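You operate a simulated robot arm through the tools that you are given. There is no shell and no other tool. Be economical: measure what you need, move in short steps, check, and stop when the job is done.

The job below is to be done with a simulated two-armed robot. You get a single attempt, and the scene is never put back.

JOB
Take the steel nozzle from the top of the airbrush table and put it in the cake tin there. Pick up the cleaner bottle with one hand, pass it to the other hand and put it on the top of the fridge. Take the mini cake layer on the head end of the long table and put it away on the top of the side table. Switch the black rocker switch on. Put one of the small cake layers from the table beside the piping press on the purple tray. Stack the jar marked "gold" from the head end of the long table on top of the jar marked "silver". Do these in any order. Set down upright: cleaner bottle.

Only the result counts: the job must be done as asked and must still hold three seconds after the hand-in. Knocking over, shifting, dropping, spilling or breaking anything else fails it.

ROBOT AND FRAMES
Two 7-joint arms with two-finger parallel grippers on one trunk, on a base that drives. Base frame: it is fixed to the floor where the robot stands at the start and does not move with it; the origin is under the middle of the robot, x ahead of it, y to its left, z up; the surface under the hand at the start is at about z = 80. Units: cm, rad, N and s.
The left shoulder is at the start at [0.4, 23.2, 114.5], the right one opposite. With the tool pointing down near the work surface each hand reaches from about 20 to 66 cm from the robot's upright axis, wherever it stands, measured 20 degrees to its own side. Places, roughly: black rocker switch [-80, 120, 80]; cake tin [100, 0, 75]; jar [-50, 225, 75]; mini cake layer [-50, 125, 75]; purple tray (9x26x2 cm) [120, 170, 80]; small cake layer (6x6x3 cm) [-110, 120, 80]; steel nozzle (3x3x3 cm) [50, 0, 80]; top of the fridge [290, 330, 90]; top of the side table [120, 360, 80]. Payload 3.8 kg a hand.
The TCP of each hand is the grasp point between the finger pads, 3 cm short of the fingertips. In the tool frame z runs along the fingers and y along their closing line. The gripper opens to 11 cm. The fingers are 2 cm wide and 1 cm thick; the gripper's body (4.8 by 11.2 cm) begins 5.5 cm behind the TCP.
Orientation is that of the tool frame in the base frame, as [roll, pitch, yaw] about the fixed x, y, z axes, in that order (R = Rz(yaw) Ry(pitch) Rx(roll)). With the fingers straight down and closing along the base's y, the tool's x points along the base's -x, its y along +y and its z along -z.

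CONTROLS
- The arms move only by the tool nudge_tool. It takes "left_commands", "right_commands" or both (then of equal length, played together; a hand with none holds still); each is a list of rows, each a list of 3 entries, a list of its own where there are three numbers: the shift along the base's x, y, z in units of 25 mm (1.0 is 25 mm), then the turn, a rotation vector about the base's x, y, z in units of 8 degrees (1.0 is 8 degrees), then the finger opening in mm, from 0 to 110. In form: [[[tx, ty, tz], [ax, ay, az], jaw], ...]. A call has 1 to 10 rows; each row shifts and turns the commanded pose from where the row before left it. A call with a number of a shift or a turn outside -1 to 1 is refused whole. Each row takes 0.2 s and may step no farther than 5 cm and 0.15 rad from the row before; otherwise, or with a gripper value out of range, the whole call is refused. Where a pose cannot be reached the arm comes as near as it can. A force on the tool above 40 N (or 10 N above the force at the start of the call, whichever is more), or a blocked arm, ends the call early, and 0.2 s more pass. Each finger travels about 7.2 cm/s and halts on what it meets, pressing with about 40 N; the grip force reading is that of the motor and also rises with nothing between the fingers. The clock runs only during rows and for 0.2 s after the last one: add rows that do not move to give the fingers time. The reply holds the time, the measured pose of the TCP, the force on the tool along the base axes, the opening and the grip force, in the units named above and with some noise, with the torque about the TCP (base axes, N m) and any sound that the robot's microphone picked up.
- Cameras (640 x 400 px; columns grow to the right, rows downward): "scene" is now at [10.18, 7.06, 130.86]; the picture's right is [-0.03, -1.00, 0.04], its down [-0.54, -0.02, -0.84] and it looks along [0.84, -0.05, -0.54] (base axes); focal length 255 px, centre (320, 200). "left" rides on the left gripper at [7.2, -1.7, -10.3] in its tool frame; the picture's right is [0.23, 0.97, 0.00], its down [-0.76, 0.18, -0.62] and it looks along [-0.61, 0.14, 0.78] (tool axes); focal length 222 px, centre (320, 200). "right" rides on the right gripper at [7.2, 1.7, -10.3] in its tool frame; the picture's right is [-0.23, 0.97, 0.00], its down [-0.76, -0.18, -0.62] and it looks along [-0.61, -0.14, 0.78] (tool axes); focal length 222 px, centre (320, 200). There is no depth. A picture from a camera that has moved, and an enlarged one, comes with that camera's place and axes in the base frame and with its lens. The place of the scene camera against the robot may be out by one fixed shift of up to 1.2 cm in any direction.
- camera(camera): a new picture of that camera. It takes no simulated time.
- slide_trunk(by): slides the trunk up (or, below 0, down) by that many cm; the arms and the scene camera ride with it, the base frame stays. It gives what a move gives, with no picture.
- drive_base(legs): drives the robot by 1 to 6 legs, each [ahead, turn to the left] in cm and rad, along the robot's own axes; the way and the turn of a leg run together, so that a leg with both is an arc; at most 150 cm and 3.142 rad a leg. The arms and the cameras ride along, it lands a little off, and it stops where it bumps. It gives what a move gives.
- pan_tilt(pan, tilt): turns the head with the scene camera to pan (to the left, within 1.396 rad either way) and tilt (down, from -0.506 to 1.204), counted from straight ahead of the robot. It gives what a move gives.
- inspect(camera, box): a new picture of the part [left, top, right, bottom] of that camera's present view, enlarged. It takes no simulated time.
- sign_off(): hands the job in; it is judged then, once.

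Work in short steps. Places have to be worked out from the pictures, the camera data and where the tool is seen: move nearer, look again, correct. Check each grasp and each placing, and mend what went wrong. You have 186 turns and 174 pictures in all, those below and enlarged ones among them. Open the grippers and draw the arms clear of the work before you hand the job in, unless the task says otherwise; then end with one line.

The tools are called after "Request:" as a command line: name --argument value ..., lists and objects as JSON in quotes. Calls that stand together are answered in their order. nudge_tool: Moves the arms, as the interface text tells. Its arguments: {"type":"object","properties":{"left_commands":{"type":"array","items":{"type":"array"}},"right_commands":{"type":"array","items":{"type":"array"}}},"required":[]} The other tools are called the same way: slide_trunk (by) slides the trunk up or down; drive_base (legs) drives the base; pan_tilt (pan, tilt) turns the head that bears the scene camera; camera (camera) takes a picture; inspect (camera, box) takes an enlarged picture of a part of a camera's view; sign_off () hands the job in.

At the start:

```text
time: 0.0
left_tool_pos: [40.09, 23.23, 107.52]
left_tcp_rot: [-3.098, 0.016, -3.139]
left_force: [0.7, -0.9, -0.3]
left_ft_torque: [0.0, -0.02, -0.01]
left_finger_gap: 11.01
left_gripper_force: 0.1
right_tool_pos: [36.66, -13.35, 108.32]
right_tcp_rot: [-3.102, 0.019, -3.122]
right_force: [-0.5, 0.0, -0.1]
right_ft_torque: [0.01, 0.0, 0.0]
right_finger_gap: 11.01
right_gripper_force: 0.0
trunk travel left (down, up): [-25.0, 32.0]
robot x, y, heading: [0.38, 2.05, -0.0]
head pan, tilt: [-0.03, 0.588]
```

scene: 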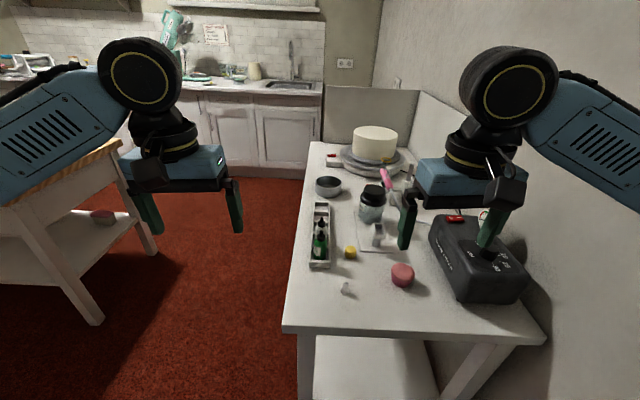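
right: 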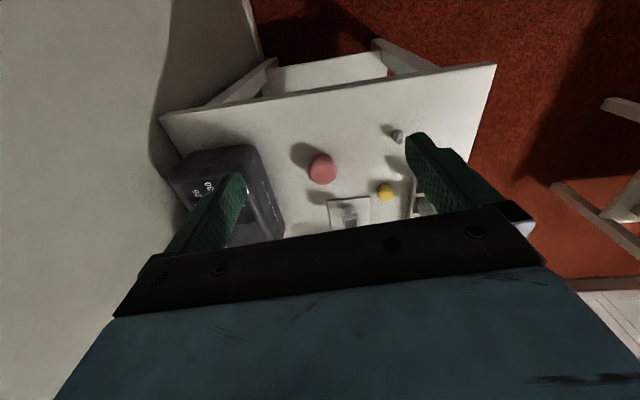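
left: 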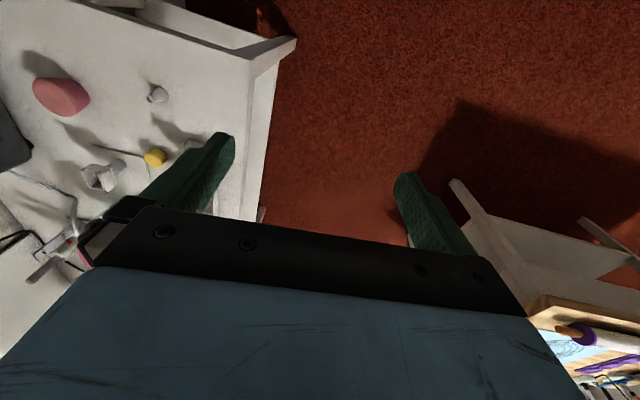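

I'll look closer at the airbrush table first.

Request:
inspect --camera "scene" --box '[280, 120, 440, 320]'

Request:
inspect --camera "right" --box '[280, 90, 500, 230]'

Request:
pan_tilt --pan 1.2 --tilt 0.4

Request:
camera --camera "scene"

```text
2.00 times, centred on (360, 220) of scene
camera zoom: at [10.18, 7.06, 130.86], right [-0.03, -1.0, 0.04], down [-0.54, -0.02, -0.84], along [0.84, -0.05, -0.54], focal length 511 px, centre (240, 160)
```

zoom: 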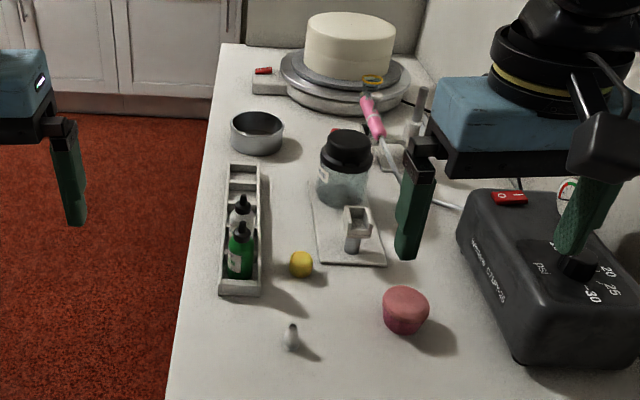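

```text
2.86 times, centred on (390, 160) of right
camera zoom: at [29.03, -11.22, 118.36], right [0.21, 0.98, -0.04], down [0.75, -0.14, 0.64], along [0.62, -0.16, -0.76], focal length 635 px, centre (120, 314)
```

zoom: 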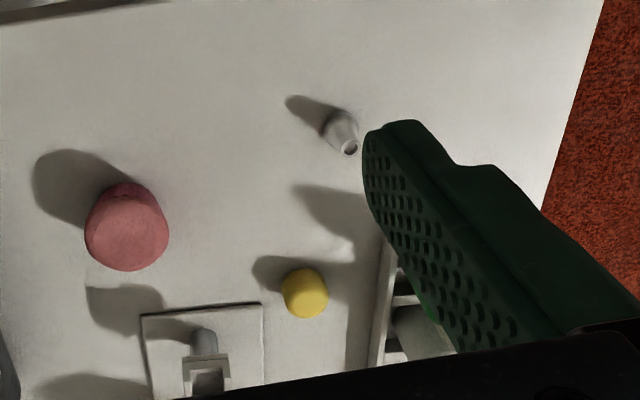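

```text
time: 1.4
left_tool_pos: [39.88, 23.05, 107.62]
left_tcp_rot: [-3.102, 0.017, -3.14]
left_force: [0.8, -0.2, 0.1]
left_ft_torque: [0.0, -0.01, -0.02]
left_finger_gap: 11.0
left_gripper_force: 0.1
right_tool_pos: [36.47, -12.96, 108.46]
right_tcp_rot: [-3.106, 0.027, -3.108]
right_force: [0.3, -0.1, -0.5]
right_ft_torque: [0.0, -0.05, 0.03]
right_finger_gap: 10.96
right_gripper_force: 0.0
trunk travel left (down, up): [-25.0, 32.0]
robot x, y, heading: [0.14, 1.52, -0.0]
head pan, tilt: [1.201, 0.4]
```

```text
168 pictures are left
camera scene: at [4.38, 15.67, 132.15], right [0.93, -0.36, 0.03], down [-0.12, -0.4, -0.91], along [0.34, 0.84, -0.42], focal length 255 px, centre (320, 200)
```

scene: 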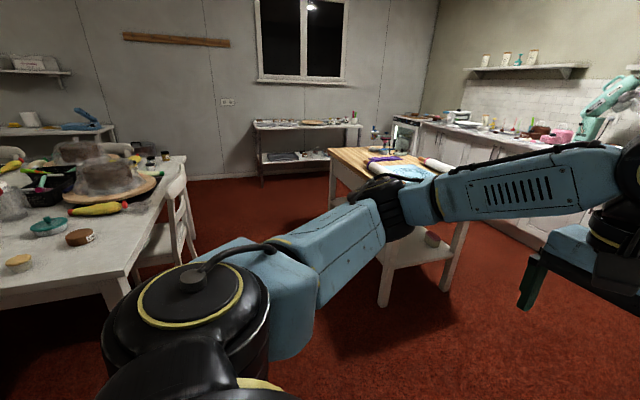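

The nozzle stands at about [48.3, -2.6]. I move the right hand above it, half open, and look.

Request:
nudge_tool --right_commands '[[[0.6, 0.52, -0.9], [0, 0, 0], 60], [[0.6, 0.52, -0.9], [0, 0, 0], 60], [[0.6, 0.52, -0.9], [0, 0, 0], 60], [[0.6, 0.52, -0.9], [0, 0, 0], 60], [[0.6, 0.52, -0.9], [0, 0, 0], 60], [[0.6, 0.52, -0.9], [0, 0, 0], 60], [[0.6, 0.52, -0.7], [0, 0, 0], 60], [[0.5, 0.52, -0.5], [0, 0, 0], 60], [[0, 0, 0], [0, 0, 0], 60]]'

Request:
camera --camera "right"

Request:
pan_tilt --pan 0 --tilt 0.7

Request:
inspect --camera "scene" --box '[240, 150, 440, 290]'

```text
time: 3.4
left_tool_pos: [41.57, 19.13, 107.69]
left_tcp_rot: [-3.141, 0.002, 3.142]
left_force: [-0.4, -0.3, 0.8]
left_ft_torque: [0.02, -0.03, 0.01]
left_finger_gap: 11.01
left_gripper_force: 0.1
right_tool_pos: [49.85, -7.08, 90.42]
right_tcp_rot: [3.137, 0.004, -3.122]
right_force: [-0.3, -0.6, 0.7]
right_ft_torque: [-0.02, 0.0, 0.0]
right_finger_gap: 5.98
right_gripper_force: 0.0
trunk travel left (down, up): [-25.0, 32.0]
robot x, y, heading: [0.43, 1.64, 0.002]
head pan, tilt: [1.201, 0.4]
```

```text
167 pictures are left
camera right: at [42.56, -5.49, 100.75], right [0.21, 0.98, 0.0], down [0.76, -0.17, 0.63], along [0.61, -0.13, -0.78], focal length 222 px, centre (320, 200)
```

right: 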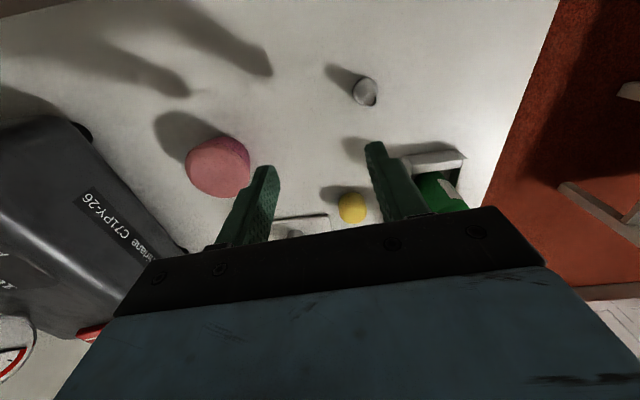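

```text
time: 4.8
left_tool_pos: [41.6, 19.09, 107.57]
left_tcp_rot: [3.14, 0.0, 3.14]
left_force: [-0.9, 0.6, -0.5]
left_ft_torque: [0.02, -0.01, -0.03]
left_finger_gap: 11.0
left_gripper_force: 0.1
right_tool_pos: [49.95, -6.98, 90.55]
right_tcp_rot: [3.137, 0.003, -3.123]
right_force: [0.7, 0.8, 0.0]
right_ft_torque: [0.03, 0.03, 0.0]
right_finger_gap: 6.0
right_gripper_force: 0.0
trunk travel left (down, up): [-25.0, 32.0]
robot x, y, heading: [0.21, 1.51, -0.0]
head pan, tilt: [0.0, 0.7]
```

```text
2.86 times, centred on (340, 220) of scene
camera zoom: at [11.72, 2.19, 129.82], right [0.0, -1.0, 0.0], down [-0.64, 0.0, -0.77], along [0.77, 0.0, -0.64], focal length 730 px, centre (263, 143)
```

zoom: 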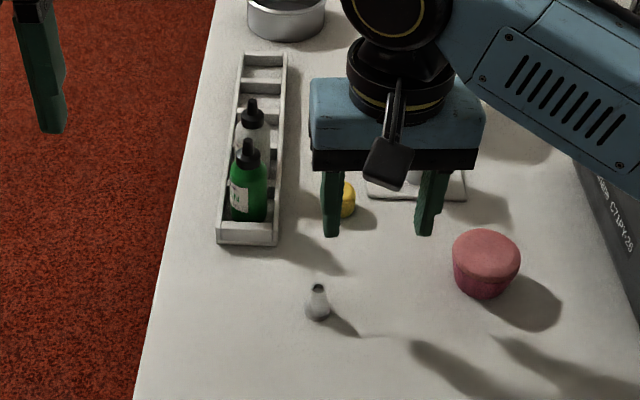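

The nozzle sits at about [47.7, -2.7]. I shift over it and go down part way.

Request:
nudge_tool --right_commands '[[[-0.44, 0.84, 0], [0, 0, 0], 60], [[-0.44, 0.84, 0], [0, 0, 0], 60], [[0, 0, -0.7], [0, 0, 0], 60], [[0, 0, -0.6], [0, 0, 0], 60], [[0, 0, 0], [0, 0, 0], 60]]'

Request:
camera --camera "right"

Request:
inspect --camera "scene" --box '[240, 180, 400, 300]'

```text
time: 6.0
left_tool_pos: [41.53, 19.13, 107.68]
left_tcp_rot: [3.141, -0.001, 3.141]
left_force: [0.0, 0.4, -0.2]
left_ft_torque: [0.02, -0.02, 0.01]
left_finger_gap: 11.0
left_gripper_force: 0.0
right_tool_pos: [47.57, -2.72, 87.3]
right_tcp_rot: [3.138, 0.003, -3.122]
right_force: [-0.1, 0.6, -0.1]
right_ft_torque: [-0.03, 0.02, -0.01]
right_finger_gap: 5.99
right_gripper_force: 0.0
trunk travel left (down, up): [-25.0, 32.0]
robot x, y, heading: [0.33, 2.0, 0.001]
head pan, tilt: [0.0, 0.7]
```

```text
165 pictures are left
camera right: at [40.14, -1.2, 97.66], right [0.21, 0.98, 0.0], down [0.76, -0.17, 0.63], along [0.61, -0.13, -0.78], focal length 222 px, centre (320, 200)
```

right: 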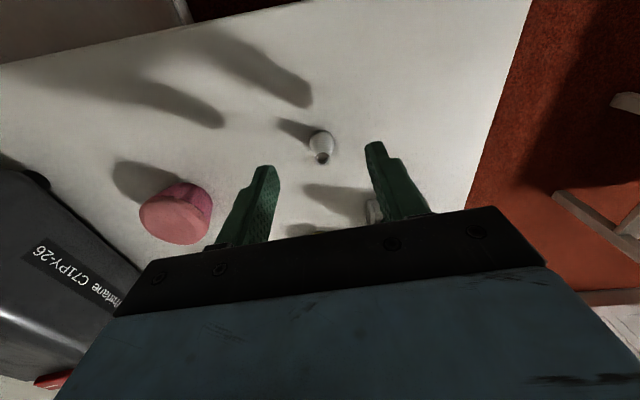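

```text
3.33 times, centred on (320, 240) of scene
camera zoom: at [11.72, 2.18, 129.82], right [0.0, -1.0, 0.0], down [-0.64, 0.0, -0.76], along [0.76, 0.0, -0.64], focal length 851 px, centre (320, 67)
```

zoom: 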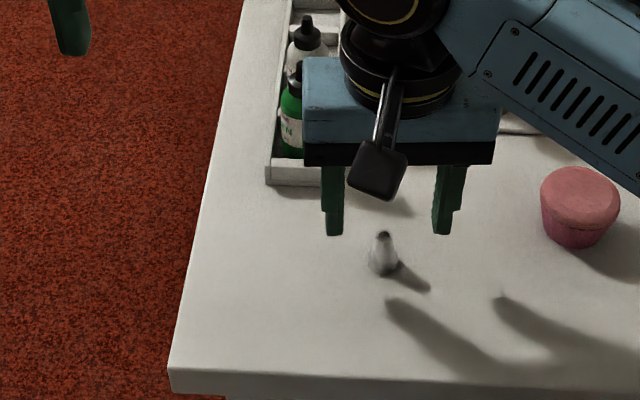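

Aligned. I go down to z≈83.4 and close.

Request:
nudge_tool --right_commands '[[[0, 0, -0.8], [0, 0, 0], 60], [[0, 0, -0.8], [0, 0, 0], 60], [[0, 0, 0], [0, 0, 0], 60], [[0, 0, 0], [0, 0, 0], 10], [[0, 0, 0], [0, 0, 0], 5], [[0, 0, 0], [0, 0, 0], 5], [[0, 0, 0], [0, 0, 0], 5]]'

Request:
camera --camera "right"

```text
time: 7.6
left_tool_pos: [41.65, 19.21, 107.63]
left_tcp_rot: [-3.14, 0.0, 3.141]
left_force: [1.1, -0.5, 0.1]
left_ft_torque: [0.01, -0.02, 0.01]
left_finger_gap: 10.99
left_gripper_force: 0.1
right_tool_pos: [47.59, -2.75, 82.96]
right_tcp_rot: [3.137, 0.004, -3.122]
right_force: [0.5, 0.3, 0.2]
right_ft_torque: [0.01, -0.01, 0.02]
right_finger_gap: 1.75
right_gripper_force: 40.1
trunk travel left (down, up): [-25.0, 32.0]
robot x, y, heading: [-0.04, 1.51, 0.001]
head pan, tilt: [0.0, 0.7]
```

```text
163 pictures are left
camera right: at [40.2, -1.17, 93.35], right [0.21, 0.98, 0.0], down [0.76, -0.17, 0.63], along [0.61, -0.13, -0.78], focal length 222 px, centre (320, 200)
```

right: 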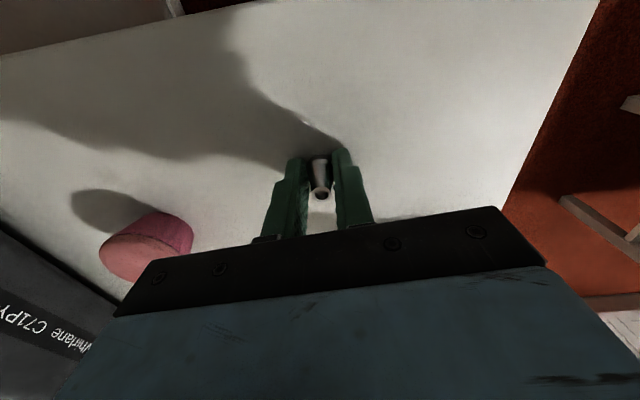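

Gripped at 1.75 cm. Lift to about z=108 and check.

Request:
nudge_tool --right_commands '[[[0, 0, 1], [0, 0, 0], 5], [[0, 0, 1], [0, 0, 0], 5], [[0, 0, 1], [0, 0, 0], 5], [[0, 0, 1], [0, 0, 0], 5], [[0, 0, 1], [0, 0, 0], 5], [[0, 0, 1], [0, 0, 0], 5], [[0, 0, 1], [0, 0, 0], 5], [[-0.5, 0, 1], [0, 0, 0], 5], [[-0.5, 0, 1], [0, 0, 0], 5], [[-0.5, 0, 1], [0, 0, 0], 5]]'

Request:
camera --camera "right"

Request:
camera --camera "scene"

```text
time: 9.8
left_tool_pos: [41.6, 19.22, 107.59]
left_tcp_rot: [3.141, 0.001, -3.142]
left_force: [-0.7, 0.1, -0.4]
left_ft_torque: [-0.03, 0.01, 0.02]
left_finger_gap: 11.0
left_gripper_force: 0.1
right_tool_pos: [43.97, -2.56, 108.17]
right_tcp_rot: [3.14, 0.002, -3.123]
right_force: [-0.2, 0.8, -0.5]
right_ft_torque: [0.02, 0.01, 0.01]
right_finger_gap: 1.77
right_gripper_force: 39.8
trunk travel left (down, up): [-25.0, 32.0]
robot x, y, heading: [0.08, 1.69, -0.0]
head pan, tilt: [0.0, 0.7]
```

```text
162 pictures are left
camera right: at [36.57, -1.02, 118.53], right [0.21, 0.98, 0.0], down [0.76, -0.16, 0.63], along [0.61, -0.13, -0.78], focal length 222 px, centre (320, 200)
```

right: 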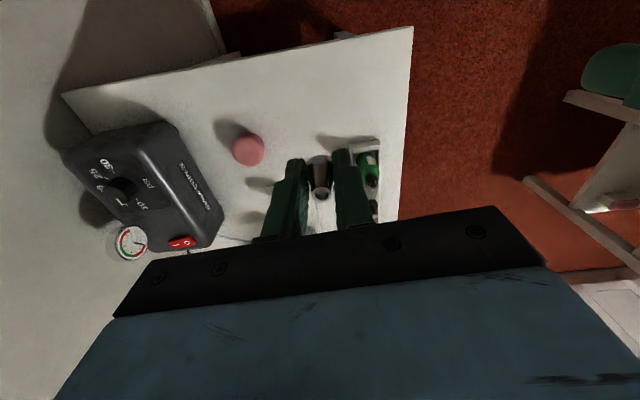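

```text
161 pictures are left
camera scene: at [11.69, 2.19, 129.82], right [0.0, -1.0, 0.0], down [-0.64, 0.0, -0.77], along [0.77, 0.0, -0.64], focal length 255 px, centre (320, 200)
```

scene: 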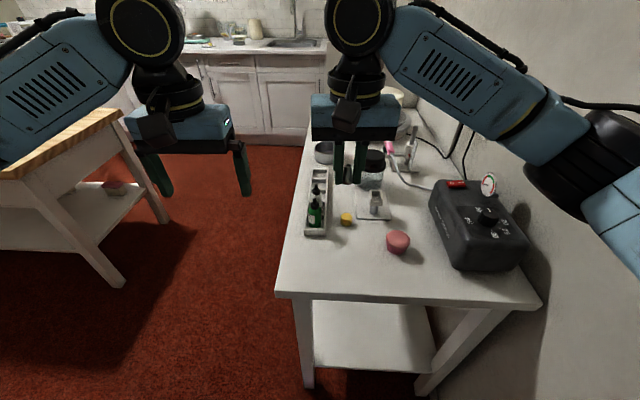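

The nozzle is held. I drive around to the left side of the table to face the cake tin: up to y≈47, along to x≈101, then face -y.

Request:
drive_base --legs '[[0, 1.571], [46, 0], [0, -1.571], [100, 0]]'

Request:
camera --camera "scene"

```text
time: 25.0
left_tool_pos: [140.7, 65.39, 107.6]
left_tcp_rot: [3.141, -0.001, 3.136]
left_force: [0.6, -0.1, 0.6]
left_ft_torque: [0.01, 0.02, 0.01]
left_finger_gap: 11.0
left_gripper_force: 0.0
right_tool_pos: [143.06, 43.48, 108.23]
right_tcp_rot: [3.138, 0.004, -3.13]
right_force: [0.7, 0.1, -0.3]
right_ft_torque: [0.01, 0.01, 0.01]
right_finger_gap: 1.32
right_gripper_force: 40.1
trunk travel left (down, up): [-25.0, 32.0]
robot x, y, heading: [98.93, 48.54, -0.006]
head pan, tilt: [0.0, 0.7]
```

```text
160 pictures are left
camera scene: at [110.78, 48.54, 129.81], right [-0.01, -1.0, 0.0], down [-0.64, 0.0, -0.76], along [0.76, 0.0, -0.64], focal length 255 px, centre (320, 200)
```

scene: 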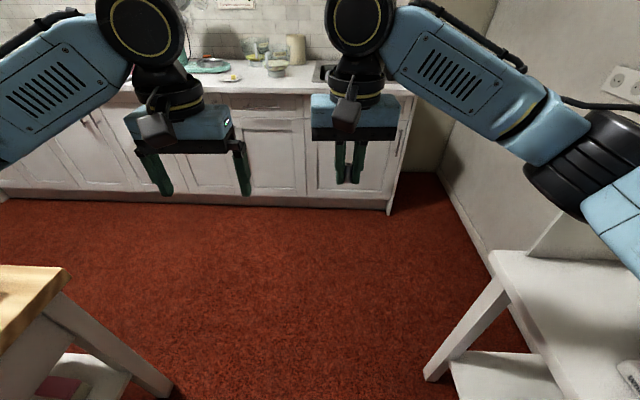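

The gap shrank to 1.32, so the conical nozzle may be sliding; I check.

Request:
inspect --camera "right" --box '[240, 130, 400, 230]'

```text
4.00 times, centred on (320, 180) of right
camera zoom: at [135.67, 45.16, 118.49], right [0.21, 0.98, 0.0], down [0.76, -0.17, 0.63], along [0.61, -0.13, -0.78], focal length 888 px, centre (320, 280)
```

zoom: 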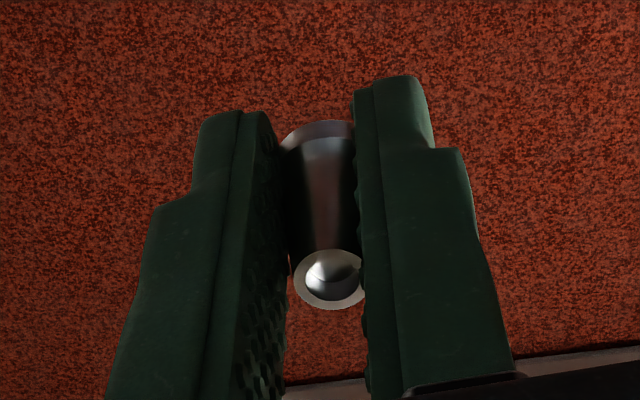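

It has slid a bit lower but is held. Turn to the table.

Request:
drive_base --legs '[[0, -1.565]]'

Request:
camera --camera "scene"

Request:
camera --camera "right"

```text
time: 29.2
left_tool_pos: [117.33, 7.04, 107.67]
left_tcp_rot: [3.141, 0.0, 1.593]
left_force: [0.4, 0.3, 0.5]
left_ft_torque: [0.01, 0.01, 0.01]
left_finger_gap: 10.97
left_gripper_force: 0.1
right_tool_pos: [95.59, 4.17, 108.06]
right_tcp_rot: [3.137, 0.004, 1.61]
right_force: [0.0, 0.2, 1.2]
right_ft_torque: [0.0, -0.01, 0.03]
right_finger_gap: 1.33
right_gripper_force: 39.5
trunk travel left (down, up): [-25.0, 32.0]
robot x, y, heading: [98.93, 47.96, -1.551]
head pan, tilt: [0.0, 0.7]
```

```text
158 pictures are left
camera scene: at [100.36, 38.0, 129.82], right [-1.0, -0.02, 0.0], down [-0.01, 0.64, -0.76], along [0.02, -0.76, -0.64], focal length 255 px, centre (320, 200)
```

scene: 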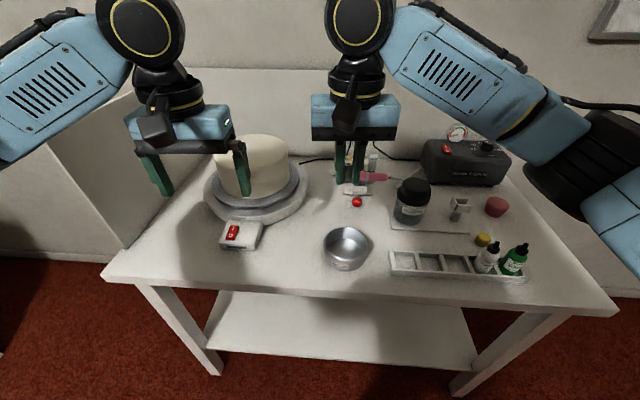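

```text
157 pictures are left
camera right: at [96.92, 11.55, 118.51], right [0.98, -0.19, 0.0], down [-0.15, -0.77, 0.63], along [-0.11, -0.61, -0.78], focal length 222 px, centre (320, 200)
```

right: 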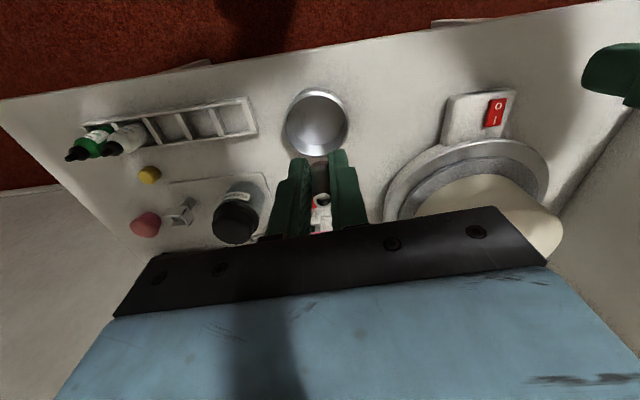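

Tin centre is near [94.7, -0.5]. I bring the nozzle over it and lower to z≈88.

Request:
nudge_tool --right_commands '[[[-0.1, -0.9, 0], [0, 0, 0], 5], [[-0.2, -0.9, -0.2], [0, 0, 0], 5], [[0, 0, -1], [0, 0, 0], 5], [[0, 0, -1], [0, 0, 0], 5], [[0, 0, -1], [0, 0, 0], 5], [[0, 0, -1], [0, 0, 0], 5], [[0, 0, -1], [0, 0, 0], 5], [[0, 0, -1], [0, 0, 0], 5], [[0, 0, -1], [0, 0, 0], 5], [[0, 0, -0.8], [0, 0, 0], 5]]'

Request:
camera --camera "right"

Request:
inspect --camera "scene" --box '[260, 150, 420, 290]'

```text
time: 31.4
left_tool_pos: [117.24, 6.98, 107.55]
left_tcp_rot: [3.14, 0.0, 1.591]
left_force: [0.3, -0.3, -0.2]
left_ft_torque: [-0.01, 0.01, -0.03]
left_finger_gap: 11.01
left_gripper_force: 0.0
right_tool_pos: [94.85, -0.38, 88.17]
right_tcp_rot: [3.136, 0.004, 1.612]
right_force: [-0.9, 0.0, 0.0]
right_ft_torque: [0.01, -0.04, 0.03]
right_finger_gap: 1.35
right_gripper_force: 40.3
trunk travel left (down, up): [-25.0, 32.0]
robot x, y, heading: [99.0, 48.27, -1.547]
head pan, tilt: [0.0, 0.7]
```

```text
156 pictures are left
camera right: at [96.19, 7.04, 98.44], right [0.98, -0.19, 0.0], down [-0.15, -0.77, 0.63], along [-0.11, -0.62, -0.78], focal length 222 px, centre (320, 200)
```

right: 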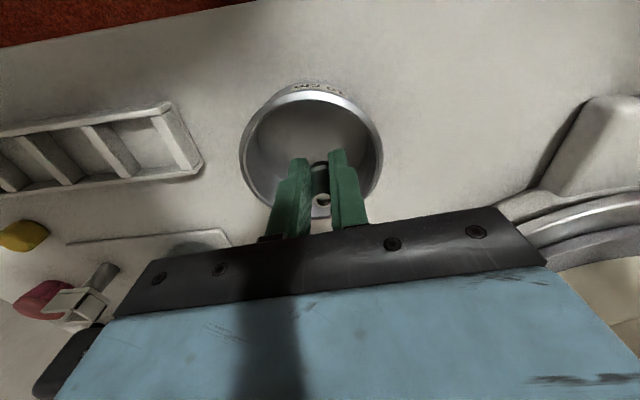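

```text
2.86 times, centred on (340, 220) of scene
camera zoom: at [100.37, 38.0, 129.82], right [-1.0, -0.02, 0.0], down [-0.01, 0.64, -0.76], along [0.02, -0.76, -0.64], focal length 730 px, centre (263, 143)
```

zoom: 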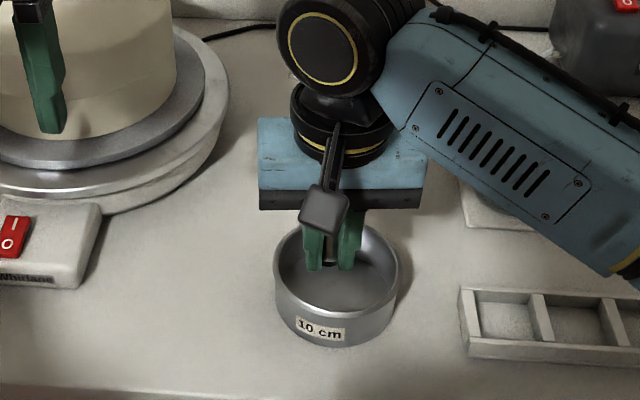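

Inside the tin outline. Lower ~3.5 cm, release gently.

Request:
nudge_tool --right_commands '[[[-0.1, 0.1, -0.5], [0, 0, 0], 5], [[0, 0, -0.5], [0, 0, 0], 5], [[0, 0, -0.4], [0, 0, 0], 5], [[0, 0, 0], [0, 0, 0], 5]]'

Request:
nudge_tool --right_commands '[[[0, 0, 0], [0, 0, 0], 25], [[0, 0, 0], [0, 0, 0], 40], [[0, 0, 0.2], [0, 0, 0], 40], [[0, 0, 1], [0, 0, 0], 40], [[0, 0, 1], [0, 0, 0], 40], [[0, 0, 1], [0, 0, 0], 40], [[0, 0, 1], [0, 0, 0], 40], [[0, 0, 1], [0, 0, 0], 40]]'

Request:
camera --camera "right"

```text
time: 32.4
left_tool_pos: [117.37, 7.1, 107.62]
left_tcp_rot: [3.141, -0.001, 1.592]
left_force: [0.1, -0.2, 0.2]
left_ft_torque: [0.01, -0.02, 0.0]
left_finger_gap: 11.02
left_gripper_force: 0.1
right_tool_pos: [94.7, -0.06, 84.62]
right_tcp_rot: [3.137, 0.004, 1.61]
right_force: [-0.1, -0.1, 1.2]
right_ft_torque: [-0.01, 0.01, -0.01]
right_finger_gap: 1.34
right_gripper_force: 40.1
trunk travel left (down, up): [-25.0, 32.0]
robot x, y, heading: [98.97, 48.28, -1.548]
head pan, tilt: [0.0, 0.7]
```

```text
time: 34.2
left_tool_pos: [117.33, 7.07, 107.61]
left_tcp_rot: [-3.141, -0.001, 1.591]
left_force: [0.2, 0.8, 0.2]
left_ft_torque: [-0.04, -0.03, 0.0]
left_finger_gap: 11.0
left_gripper_force: 0.1
right_tool_pos: [94.8, -0.27, 97.71]
right_tcp_rot: [3.138, 0.003, 1.611]
right_force: [-0.4, -0.2, -0.2]
right_ft_torque: [0.0, 0.01, 0.01]
right_finger_gap: 3.97
right_gripper_force: 0.1
trunk travel left (down, up): [-25.0, 32.0]
robot x, y, heading: [98.96, 48.04, -1.548]
head pan, tilt: [0.0, 0.7]
```

```text
154 pictures are left
camera right: at [96.03, 7.19, 108.06], right [0.98, -0.19, 0.0], down [-0.15, -0.77, 0.63], along [-0.11, -0.61, -0.78], focal length 222 px, centre (320, 200)
```

right: 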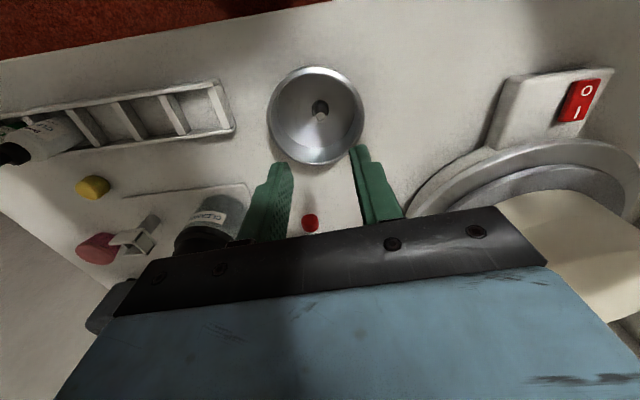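

Nozzle is in the tin. Raise the right hand, then turn toward the rest of the room to survey.

Request:
nudge_tool --right_commands '[[[0, 0.5, 1], [0, 0, 0], 40], [[0, 0.5, 1], [0, 0, 0], 40], [[0, 0.5, 1], [0, 0, 0], 40], [[0, 0.5, 1], [0, 0, 0], 40]]'

Request:
drive_base --legs '[[0, 2.35], [0, 0.8]]'

Request:
pan_tilt --pan 0 --tilt 0.5

Request:
camera --camera "scene"

Request:
pan_tilt --pan -1.1 --tilt 0.35

Request:
camera --camera "scene"

Request:
pan_tilt --pan 1.1 --tilt 0.35

Request:
camera --camera "scene"

```text
time: 35.2
left_tool_pos: [117.39, 7.11, 107.62]
left_tcp_rot: [3.14, 0.0, 1.59]
left_force: [-0.1, -0.5, -0.4]
left_ft_torque: [0.01, 0.01, 0.01]
left_finger_gap: 11.01
left_gripper_force: 0.1
right_tool_pos: [94.76, 4.92, 107.88]
right_tcp_rot: [3.14, 0.005, 1.612]
right_force: [-1.4, 0.3, 0.1]
right_ft_torque: [0.0, 0.0, -0.02]
right_finger_gap: 4.0
right_gripper_force: 0.1
trunk travel left (down, up): [-25.0, 32.0]
robot x, y, heading: [99.1, 48.46, -1.55]
head pan, tilt: [0.0, 0.7]
```

```text
time: 43.4
left_tool_pos: [77.67, 87.74, 107.6]
left_tcp_rot: [3.14, -0.001, -1.471]
left_force: [-0.4, 0.3, -0.4]
left_ft_torque: [0.01, -0.01, 0.0]
left_finger_gap: 11.01
left_gripper_force: 0.0
right_tool_pos: [100.08, 91.88, 107.78]
right_tcp_rot: [3.14, 0.003, -1.45]
right_force: [-0.2, -0.6, 0.4]
right_ft_torque: [0.03, 0.03, 0.05]
right_finger_gap: 3.99
right_gripper_force: 0.1
trunk travel left (down, up): [-25.0, 32.0]
robot x, y, heading: [99.48, 48.54, 1.669]
head pan, tilt: [0.0, 0.7]
```

```text
time: 44.1
left_tool_pos: [77.62, 87.77, 107.58]
left_tcp_rot: [3.141, 0.001, -1.473]
left_force: [0.4, 0.3, 0.2]
left_ft_torque: [-0.01, 0.0, -0.02]
left_finger_gap: 11.02
left_gripper_force: 0.1
right_tool_pos: [100.09, 91.84, 107.84]
right_tcp_rot: [3.139, 0.002, -1.453]
right_force: [0.0, -0.5, -0.1]
right_ft_torque: [0.01, -0.01, 0.01]
right_finger_gap: 4.03
right_gripper_force: 0.0
trunk travel left (down, up): [-25.0, 32.0]
robot x, y, heading: [98.82, 48.05, 1.667]
head pan, tilt: [0.0, 0.499]
```

```text
153 pictures are left
camera scene: at [99.04, 59.74, 131.58], right [1.0, 0.1, 0.0], down [0.05, -0.48, -0.88], along [-0.09, 0.87, -0.48], focal length 255 px, centre (320, 200)
```

scene: 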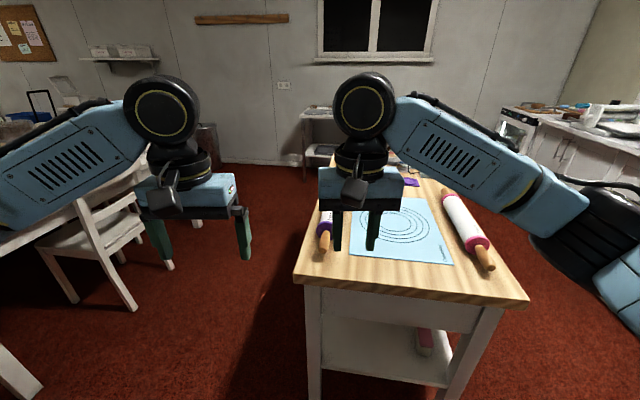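

```text
time: 45.4
left_tool_pos: [77.67, 87.86, 107.65]
left_tcp_rot: [-3.141, 0.001, -1.473]
left_force: [-0.2, 0.1, -0.1]
left_ft_torque: [0.01, 0.05, 0.0]
left_finger_gap: 10.98
left_gripper_force: 0.0
right_tool_pos: [100.09, 91.77, 107.87]
right_tcp_rot: [3.136, 0.004, -1.453]
right_force: [0.8, 0.3, -0.7]
right_ft_torque: [-0.03, 0.01, -0.01]
right_finger_gap: 4.0
right_gripper_force: 0.0
trunk travel left (down, up): [-25.0, 32.0]
robot x, y, heading: [98.99, 48.4, 1.668]
head pan, tilt: [-1.1, 0.351]
```

```text
152 pictures are left
camera scene: at [107.77, 55.72, 132.96], right [0.54, -0.84, 0.0], down [-0.29, -0.19, -0.94], along [0.79, 0.51, -0.34], focal length 255 px, centre (320, 200)
```

scene: 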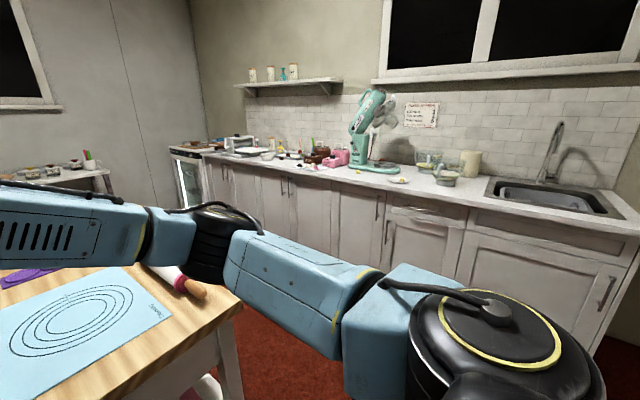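

```text
time: 47.5
left_tool_pos: [77.72, 87.82, 107.7]
left_tcp_rot: [3.141, 0.0, -1.473]
left_force: [0.4, 0.2, -0.3]
left_ft_torque: [-0.01, 0.04, 0.0]
left_finger_gap: 11.0
left_gripper_force: 0.0
right_tool_pos: [100.15, 91.77, 107.82]
right_tcp_rot: [3.137, 0.003, -1.451]
right_force: [0.1, -0.5, 1.1]
right_ft_torque: [0.02, 0.01, 0.03]
right_finger_gap: 3.99
right_gripper_force: 0.1
trunk travel left (down, up): [-25.0, 32.0]
robot x, y, heading: [98.6, 48.42, 1.674]
head pan, tilt: [1.1, 0.351]
```

```text
151 pictures are left
camera scene: at [91.27, 54.08, 132.96], right [0.36, 0.93, 0.0], down [0.32, -0.12, -0.94], along [-0.87, 0.34, -0.34], focal length 255 px, centre (320, 200)
```

scene: 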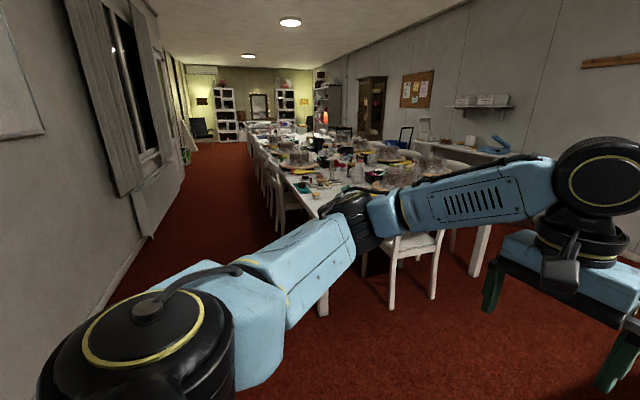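

Zoom on the last view and on the kitchen side to find the bottle, the press and the tables.

Request:
inspect --camera "scene" --box '[240, 100, 400, 210]'

Request:
inspect --camera "scene" --box '[360, 90, 520, 200]'

Request:
pan_tilt --pan 0.5 --tilt 0.3

Request:
camera --camera "scene"

```text
3.64 times, centred on (320, 155) of scene
camera zoom: at [91.27, 54.08, 132.96], right [0.36, 0.93, 0.0], down [0.32, -0.12, -0.94], along [-0.87, 0.34, -0.34], focal length 929 px, centre (320, 364)
```

zoom: 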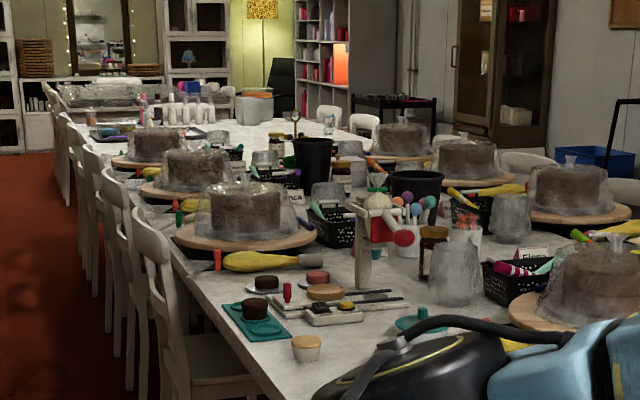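

```text
3.64 times, centred on (440, 145) of scene
camera zoom: at [91.27, 54.08, 132.96], right [0.36, 0.93, 0.0], down [0.32, -0.12, -0.94], along [-0.87, 0.34, -0.34], focal length 929 px, centre (-116, 400)
```

zoom: 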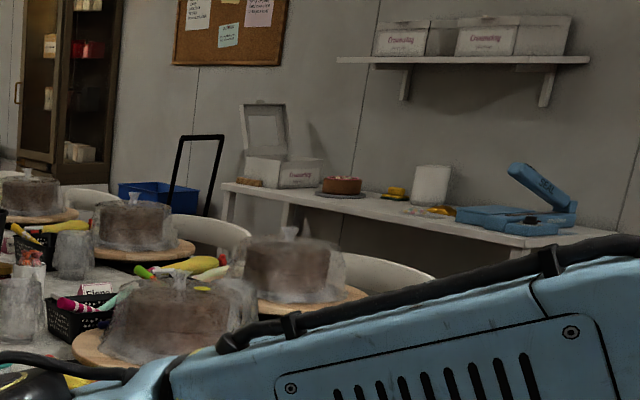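

```text
time: 48.5
left_tool_pos: [77.78, 87.72, 107.52]
left_tcp_rot: [-3.141, 0.0, -1.472]
left_force: [-0.7, -0.1, 0.4]
left_ft_torque: [-0.02, 0.0, 0.02]
left_finger_gap: 10.96
left_gripper_force: 0.0
right_tool_pos: [100.09, 91.67, 107.88]
right_tcp_rot: [3.137, 0.003, -1.453]
right_force: [0.7, -0.3, -0.5]
right_ft_torque: [0.03, 0.03, 0.03]
right_finger_gap: 4.02
right_gripper_force: 0.0
trunk travel left (down, up): [-25.0, 32.0]
robot x, y, heading: [98.79, 48.1, 1.668]
head pan, tilt: [0.499, 0.3]
```

```text
148 pictures are left
camera scene: at [94.67, 58.4, 133.43], right [0.83, 0.56, 0.0], down [0.17, -0.24, -0.96], along [-0.54, 0.79, -0.3], focal length 255 px, centre (320, 200)
```

scene: 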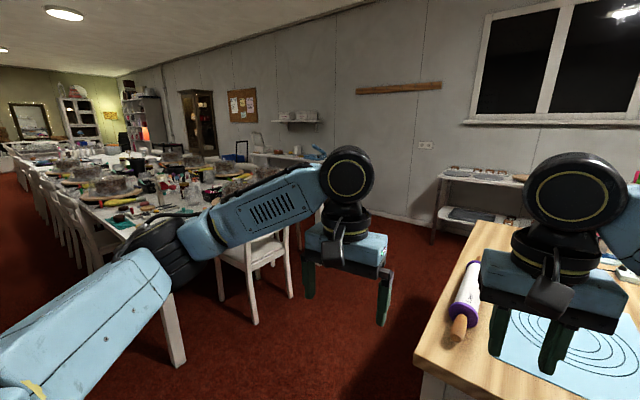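

I drive toward the long table's head end for a closer look: turn to face -x and go along y≈50.

Request:
drive_base --legs '[[0, 1.4], [75, 0]]'

Request:
pan_tilt --pan -0.4 --tilt 0.55

Request:
camera --camera "scene"

```text
time: 56.0
left_tool_pos: [-17.87, 39.47, 107.63]
left_tcp_rot: [3.14, 0.0, -0.069]
left_force: [1.4, 1.1, 0.8]
left_ft_torque: [-0.04, 0.02, -0.03]
left_finger_gap: 11.0
left_gripper_force: 0.2
right_tool_pos: [-18.03, 62.11, 107.82]
right_tcp_rot: [3.138, 0.003, -0.051]
right_force: [0.0, 0.0, -0.1]
right_ft_torque: [-0.05, -0.02, 0.01]
right_finger_gap: 3.98
right_gripper_force: 0.1
trunk travel left (down, up): [-25.0, 32.0]
robot x, y, heading: [24.96, 53.63, 3.067]
head pan, tilt: [0.499, 0.3]
```

```text
time: 57.2
left_tool_pos: [-17.82, 39.45, 107.69]
left_tcp_rot: [3.14, -0.001, -0.071]
left_force: [-0.1, 0.8, 0.8]
left_ft_torque: [-0.04, 0.01, 0.02]
left_finger_gap: 11.01
left_gripper_force: 0.1
right_tool_pos: [-17.98, 62.15, 107.86]
right_tcp_rot: [3.138, 0.003, -0.051]
right_force: [0.6, -0.7, -0.3]
right_ft_torque: [0.04, 0.02, 0.0]
right_finger_gap: 3.97
right_gripper_force: 0.1
trunk travel left (down, up): [-25.0, 32.0]
robot x, y, heading: [24.88, 53.91, 3.071]
head pan, tilt: [-0.4, 0.55]
```

```text
147 pictures are left
camera scene: at [15.73, 58.44, 131.13], right [0.45, 0.89, 0.0], down [0.47, -0.24, -0.85], along [-0.76, 0.39, -0.52], focal length 255 px, centre (320, 200)
```

scene: 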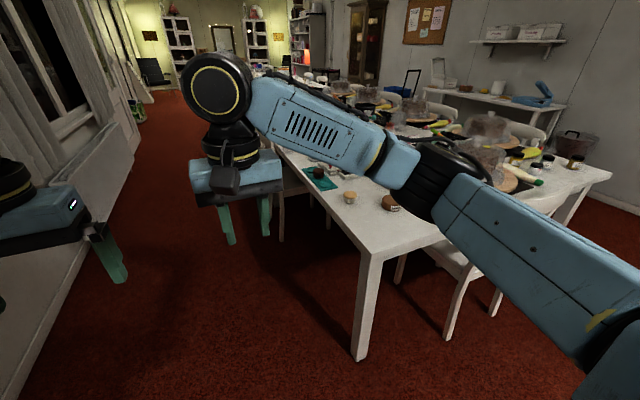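

The arm blocks the view; I turn the robot to face the table corner.

Request:
drive_base --legs '[[0, -0.55]]'

Request:
pan_tilt --pan 0.0 --tilt 0.45

Request:
camera --camera "scene"

```text
time: 59.1
left_tool_pos: [-19.09, 63.78, 107.63]
left_tcp_rot: [-3.14, 0.0, -0.616]
left_force: [0.4, -0.4, 0.3]
left_ft_torque: [0.02, 0.02, -0.01]
left_finger_gap: 11.01
left_gripper_force: 0.2
right_tool_pos: [-7.47, 83.15, 107.83]
right_tcp_rot: [3.137, 0.004, -0.597]
right_force: [0.0, 0.6, 0.5]
right_ft_torque: [0.0, 0.0, -0.04]
right_finger_gap: 4.02
right_gripper_force: 0.1
trunk travel left (down, up): [-25.0, 32.0]
robot x, y, heading: [24.71, 53.67, 2.521]
head pan, tilt: [-0.4, 0.55]
```

```text
time: 60.0
left_tool_pos: [-19.16, 63.66, 107.64]
left_tcp_rot: [-3.141, 0.0, -0.618]
left_force: [-0.2, 0.0, -0.4]
left_ft_torque: [-0.01, -0.02, 0.0]
left_finger_gap: 11.01
left_gripper_force: 0.0
right_tool_pos: [-7.4, 83.16, 107.87]
right_tcp_rot: [3.138, 0.003, -0.596]
right_force: [-1.4, 0.4, -0.3]
right_ft_torque: [-0.05, -0.03, -0.01]
right_finger_gap: 3.99
right_gripper_force: 0.1
trunk travel left (down, up): [-25.0, 32.0]
robot x, y, heading: [24.74, 53.98, 2.53]
head pan, tilt: [0.0, 0.45]
```

```text
146 pictures are left
camera scene: at [16.63, 60.77, 132.03], right [0.58, 0.82, 0.0], down [0.36, -0.25, -0.9], along [-0.73, 0.52, -0.44], focal length 255 px, centre (320, 200)
```

scene: 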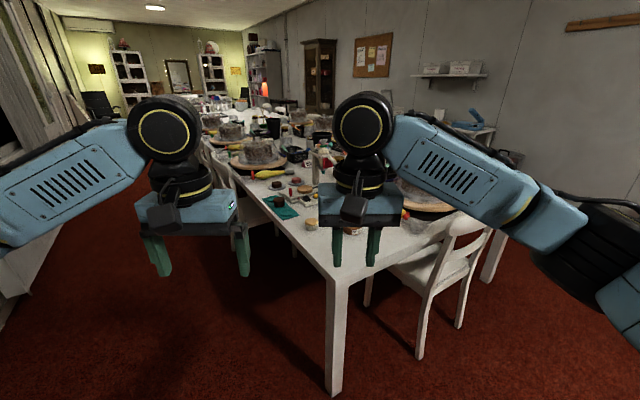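

Request:
inspect --camera "scene" --box '[200, 130, 340, 250]'

Request:
inspect --camera "scene" --box '[380, 90, 540, 230]'

```text
3.33 times, centred on (270, 190) of scene
camera zoom: at [16.63, 60.77, 132.03], right [0.58, 0.82, 0.0], down [0.36, -0.25, -0.9], along [-0.73, 0.52, -0.44], focal length 851 px, centre (487, 233)
```

zoom: 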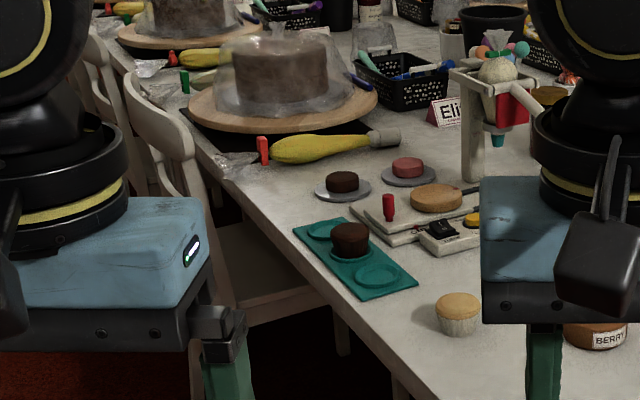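

```text
2.86 times, centred on (460, 160) of scene
camera zoom: at [16.63, 60.77, 132.03], right [0.58, 0.82, 0.0], down [0.36, -0.25, -0.9], along [-0.73, 0.52, -0.44], focal length 730 px, centre (-80, 314)
```

zoom: 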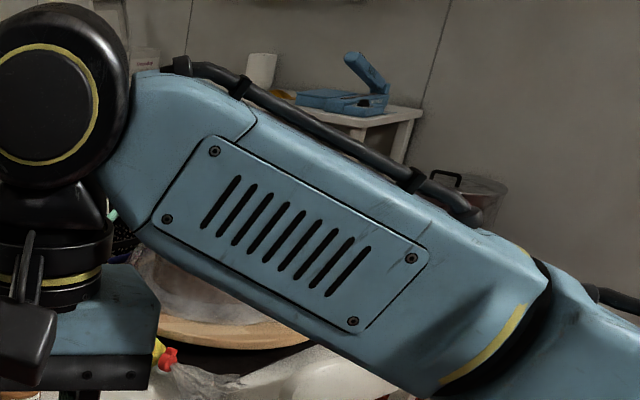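

The muffin-like layer and others are near the head end. I drive to stand opposite the head end at about (8, 115) facing -x.

Request:
drive_base --legs '[[0, -0.69], [62, 0], [0, 1.3]]'

Request:
pan_tilt --pan 0.0 --tilt 0.65

Request:
camera --camera "scene"

Request:
camera --camera "right"

Request:
camera --camera "left"

```text
time: 68.5
left_tool_pos: [-33.53, 97.14, 107.47]
left_tcp_rot: [3.141, 0.0, -0.026]
left_force: [0.4, 0.1, 0.2]
left_ft_torque: [0.02, 0.04, 0.01]
left_finger_gap: 10.99
left_gripper_force: 0.1
right_tool_pos: [-34.73, 119.87, 107.84]
right_tcp_rot: [3.14, 0.004, -0.008]
right_force: [0.2, -0.2, -0.6]
right_ft_torque: [0.01, -0.03, 0.01]
right_finger_gap: 4.02
right_gripper_force: 0.0
trunk travel left (down, up): [-25.0, 32.0]
robot x, y, heading: [8.39, 114.16, 3.116]
head pan, tilt: [0.0, 0.45]
```

```text
time: 69.2
left_tool_pos: [-33.47, 97.25, 107.73]
left_tcp_rot: [-3.14, 0.0, -0.026]
left_force: [-0.1, -0.1, 0.1]
left_ft_torque: [0.0, -0.02, -0.01]
left_finger_gap: 10.99
left_gripper_force: 0.1
right_tool_pos: [-34.65, 119.95, 107.95]
right_tcp_rot: [3.139, 0.004, -0.007]
right_force: [-0.6, -0.3, 0.1]
right_ft_torque: [0.0, 0.0, -0.01]
right_finger_gap: 4.01
right_gripper_force: 0.1
trunk travel left (down, up): [-25.0, 32.0]
robot x, y, heading: [8.65, 113.7, 3.119]
head pan, tilt: [0.0, 0.649]
```

```text
143 pictures are left
camera scene: at [-1.23, 114.2, 130.26], right [0.03, 1.0, 0.0], down [0.6, -0.02, -0.8], along [-0.8, 0.02, -0.6], focal length 255 px, centre (320, 200)
```

scene: 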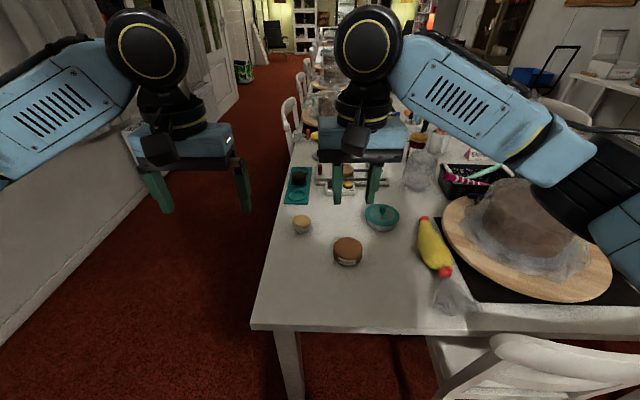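

```text
142 pictures are left
camera right: at [-27.45, 118.27, 118.18], right [-0.23, -0.97, 0.0], down [-0.76, 0.18, 0.63], along [-0.61, 0.14, -0.78], focal length 222 px, centre (320, 200)
```

right: 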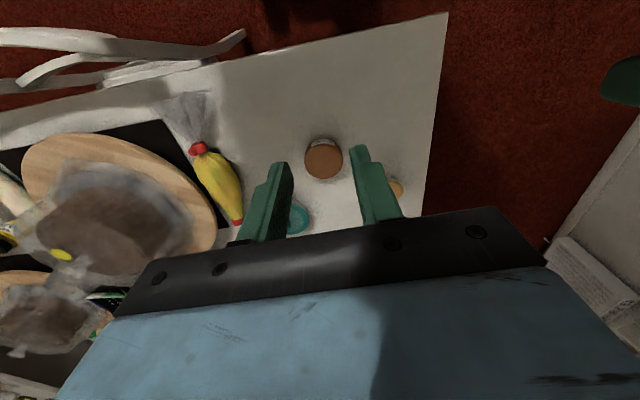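

```text
141 pictures are left
camera left: at [-26.33, 98.63, 117.96], right [0.2, -0.98, 0.0], down [-0.77, -0.16, 0.62], along [-0.61, -0.13, -0.78], focal length 222 px, centre (320, 200)
```

left: 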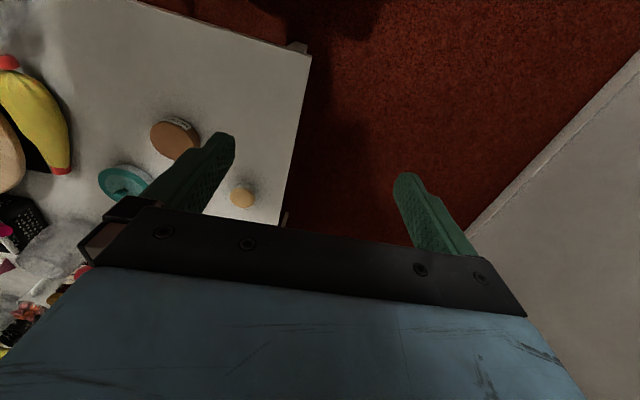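

Request:
inspect --camera "scene" --box '[280, 120, 410, 280]'

Request:
inspect --camera "right" --box '[260, 110, 420, 220]'

```text
2.50 times, centred on (345, 200) of scene
camera zoom: at [-1.23, 114.2, 130.26], right [0.03, 1.0, 0.0], down [0.6, -0.02, -0.8], along [-0.8, 0.02, -0.6], focal length 638 px, centre (258, 200)
```

zoom: 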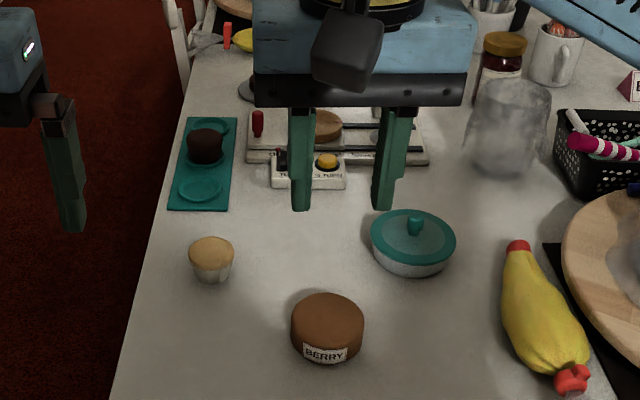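

```text
3.64 times, centred on (340, 165) of right
camera zoom: at [-27.45, 118.27, 118.18], right [-0.23, -0.97, 0.0], down [-0.76, 0.18, 0.63], along [-0.61, 0.14, -0.78], focal length 808 px, centre (247, 327)
```

zoom: 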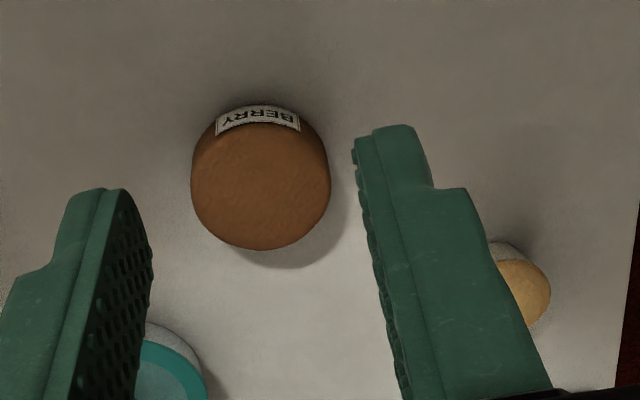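

BERRY cake at about [-47, 122] is the mini cake layer; the black rocker, the small layers on silver plates and the press are farther along, best reached from the long side. I drive around to about (-75, 63) facing +y.

Request:
drive_base --legs '[[0, 1.57], [53, 0], [0, -1.55], [60, 0]]'

Request:
camera --camera "scene"

```text
time: 82.8
left_tool_pos: [-94.79, 45.68, 107.56]
left_tcp_rot: [3.14, -0.001, -0.032]
left_force: [-0.1, 1.3, 0.1]
left_ft_torque: [0.01, -0.03, 0.03]
left_finger_gap: 11.02
left_gripper_force: 0.0
right_tool_pos: [-95.77, 68.41, 107.85]
right_tcp_rot: [3.139, 0.004, -0.014]
right_force: [-0.9, -0.6, -0.2]
right_ft_torque: [-0.03, -0.02, -0.02]
right_finger_gap: 3.98
right_gripper_force: 0.0
trunk travel left (down, up): [-25.0, 32.0]
robot x, y, heading: [-52.45, 61.96, 3.107]
head pan, tilt: [0.0, 0.649]
```

```text
138 pictures are left
camera scene: at [-62.44, 62.5, 130.25], right [0.03, 1.0, 0.0], down [0.6, -0.02, -0.8], along [-0.8, 0.03, -0.6], focal length 255 px, centre (320, 200)
```

scene: 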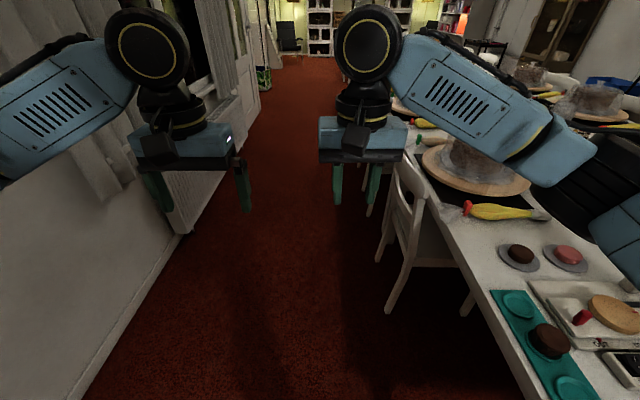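

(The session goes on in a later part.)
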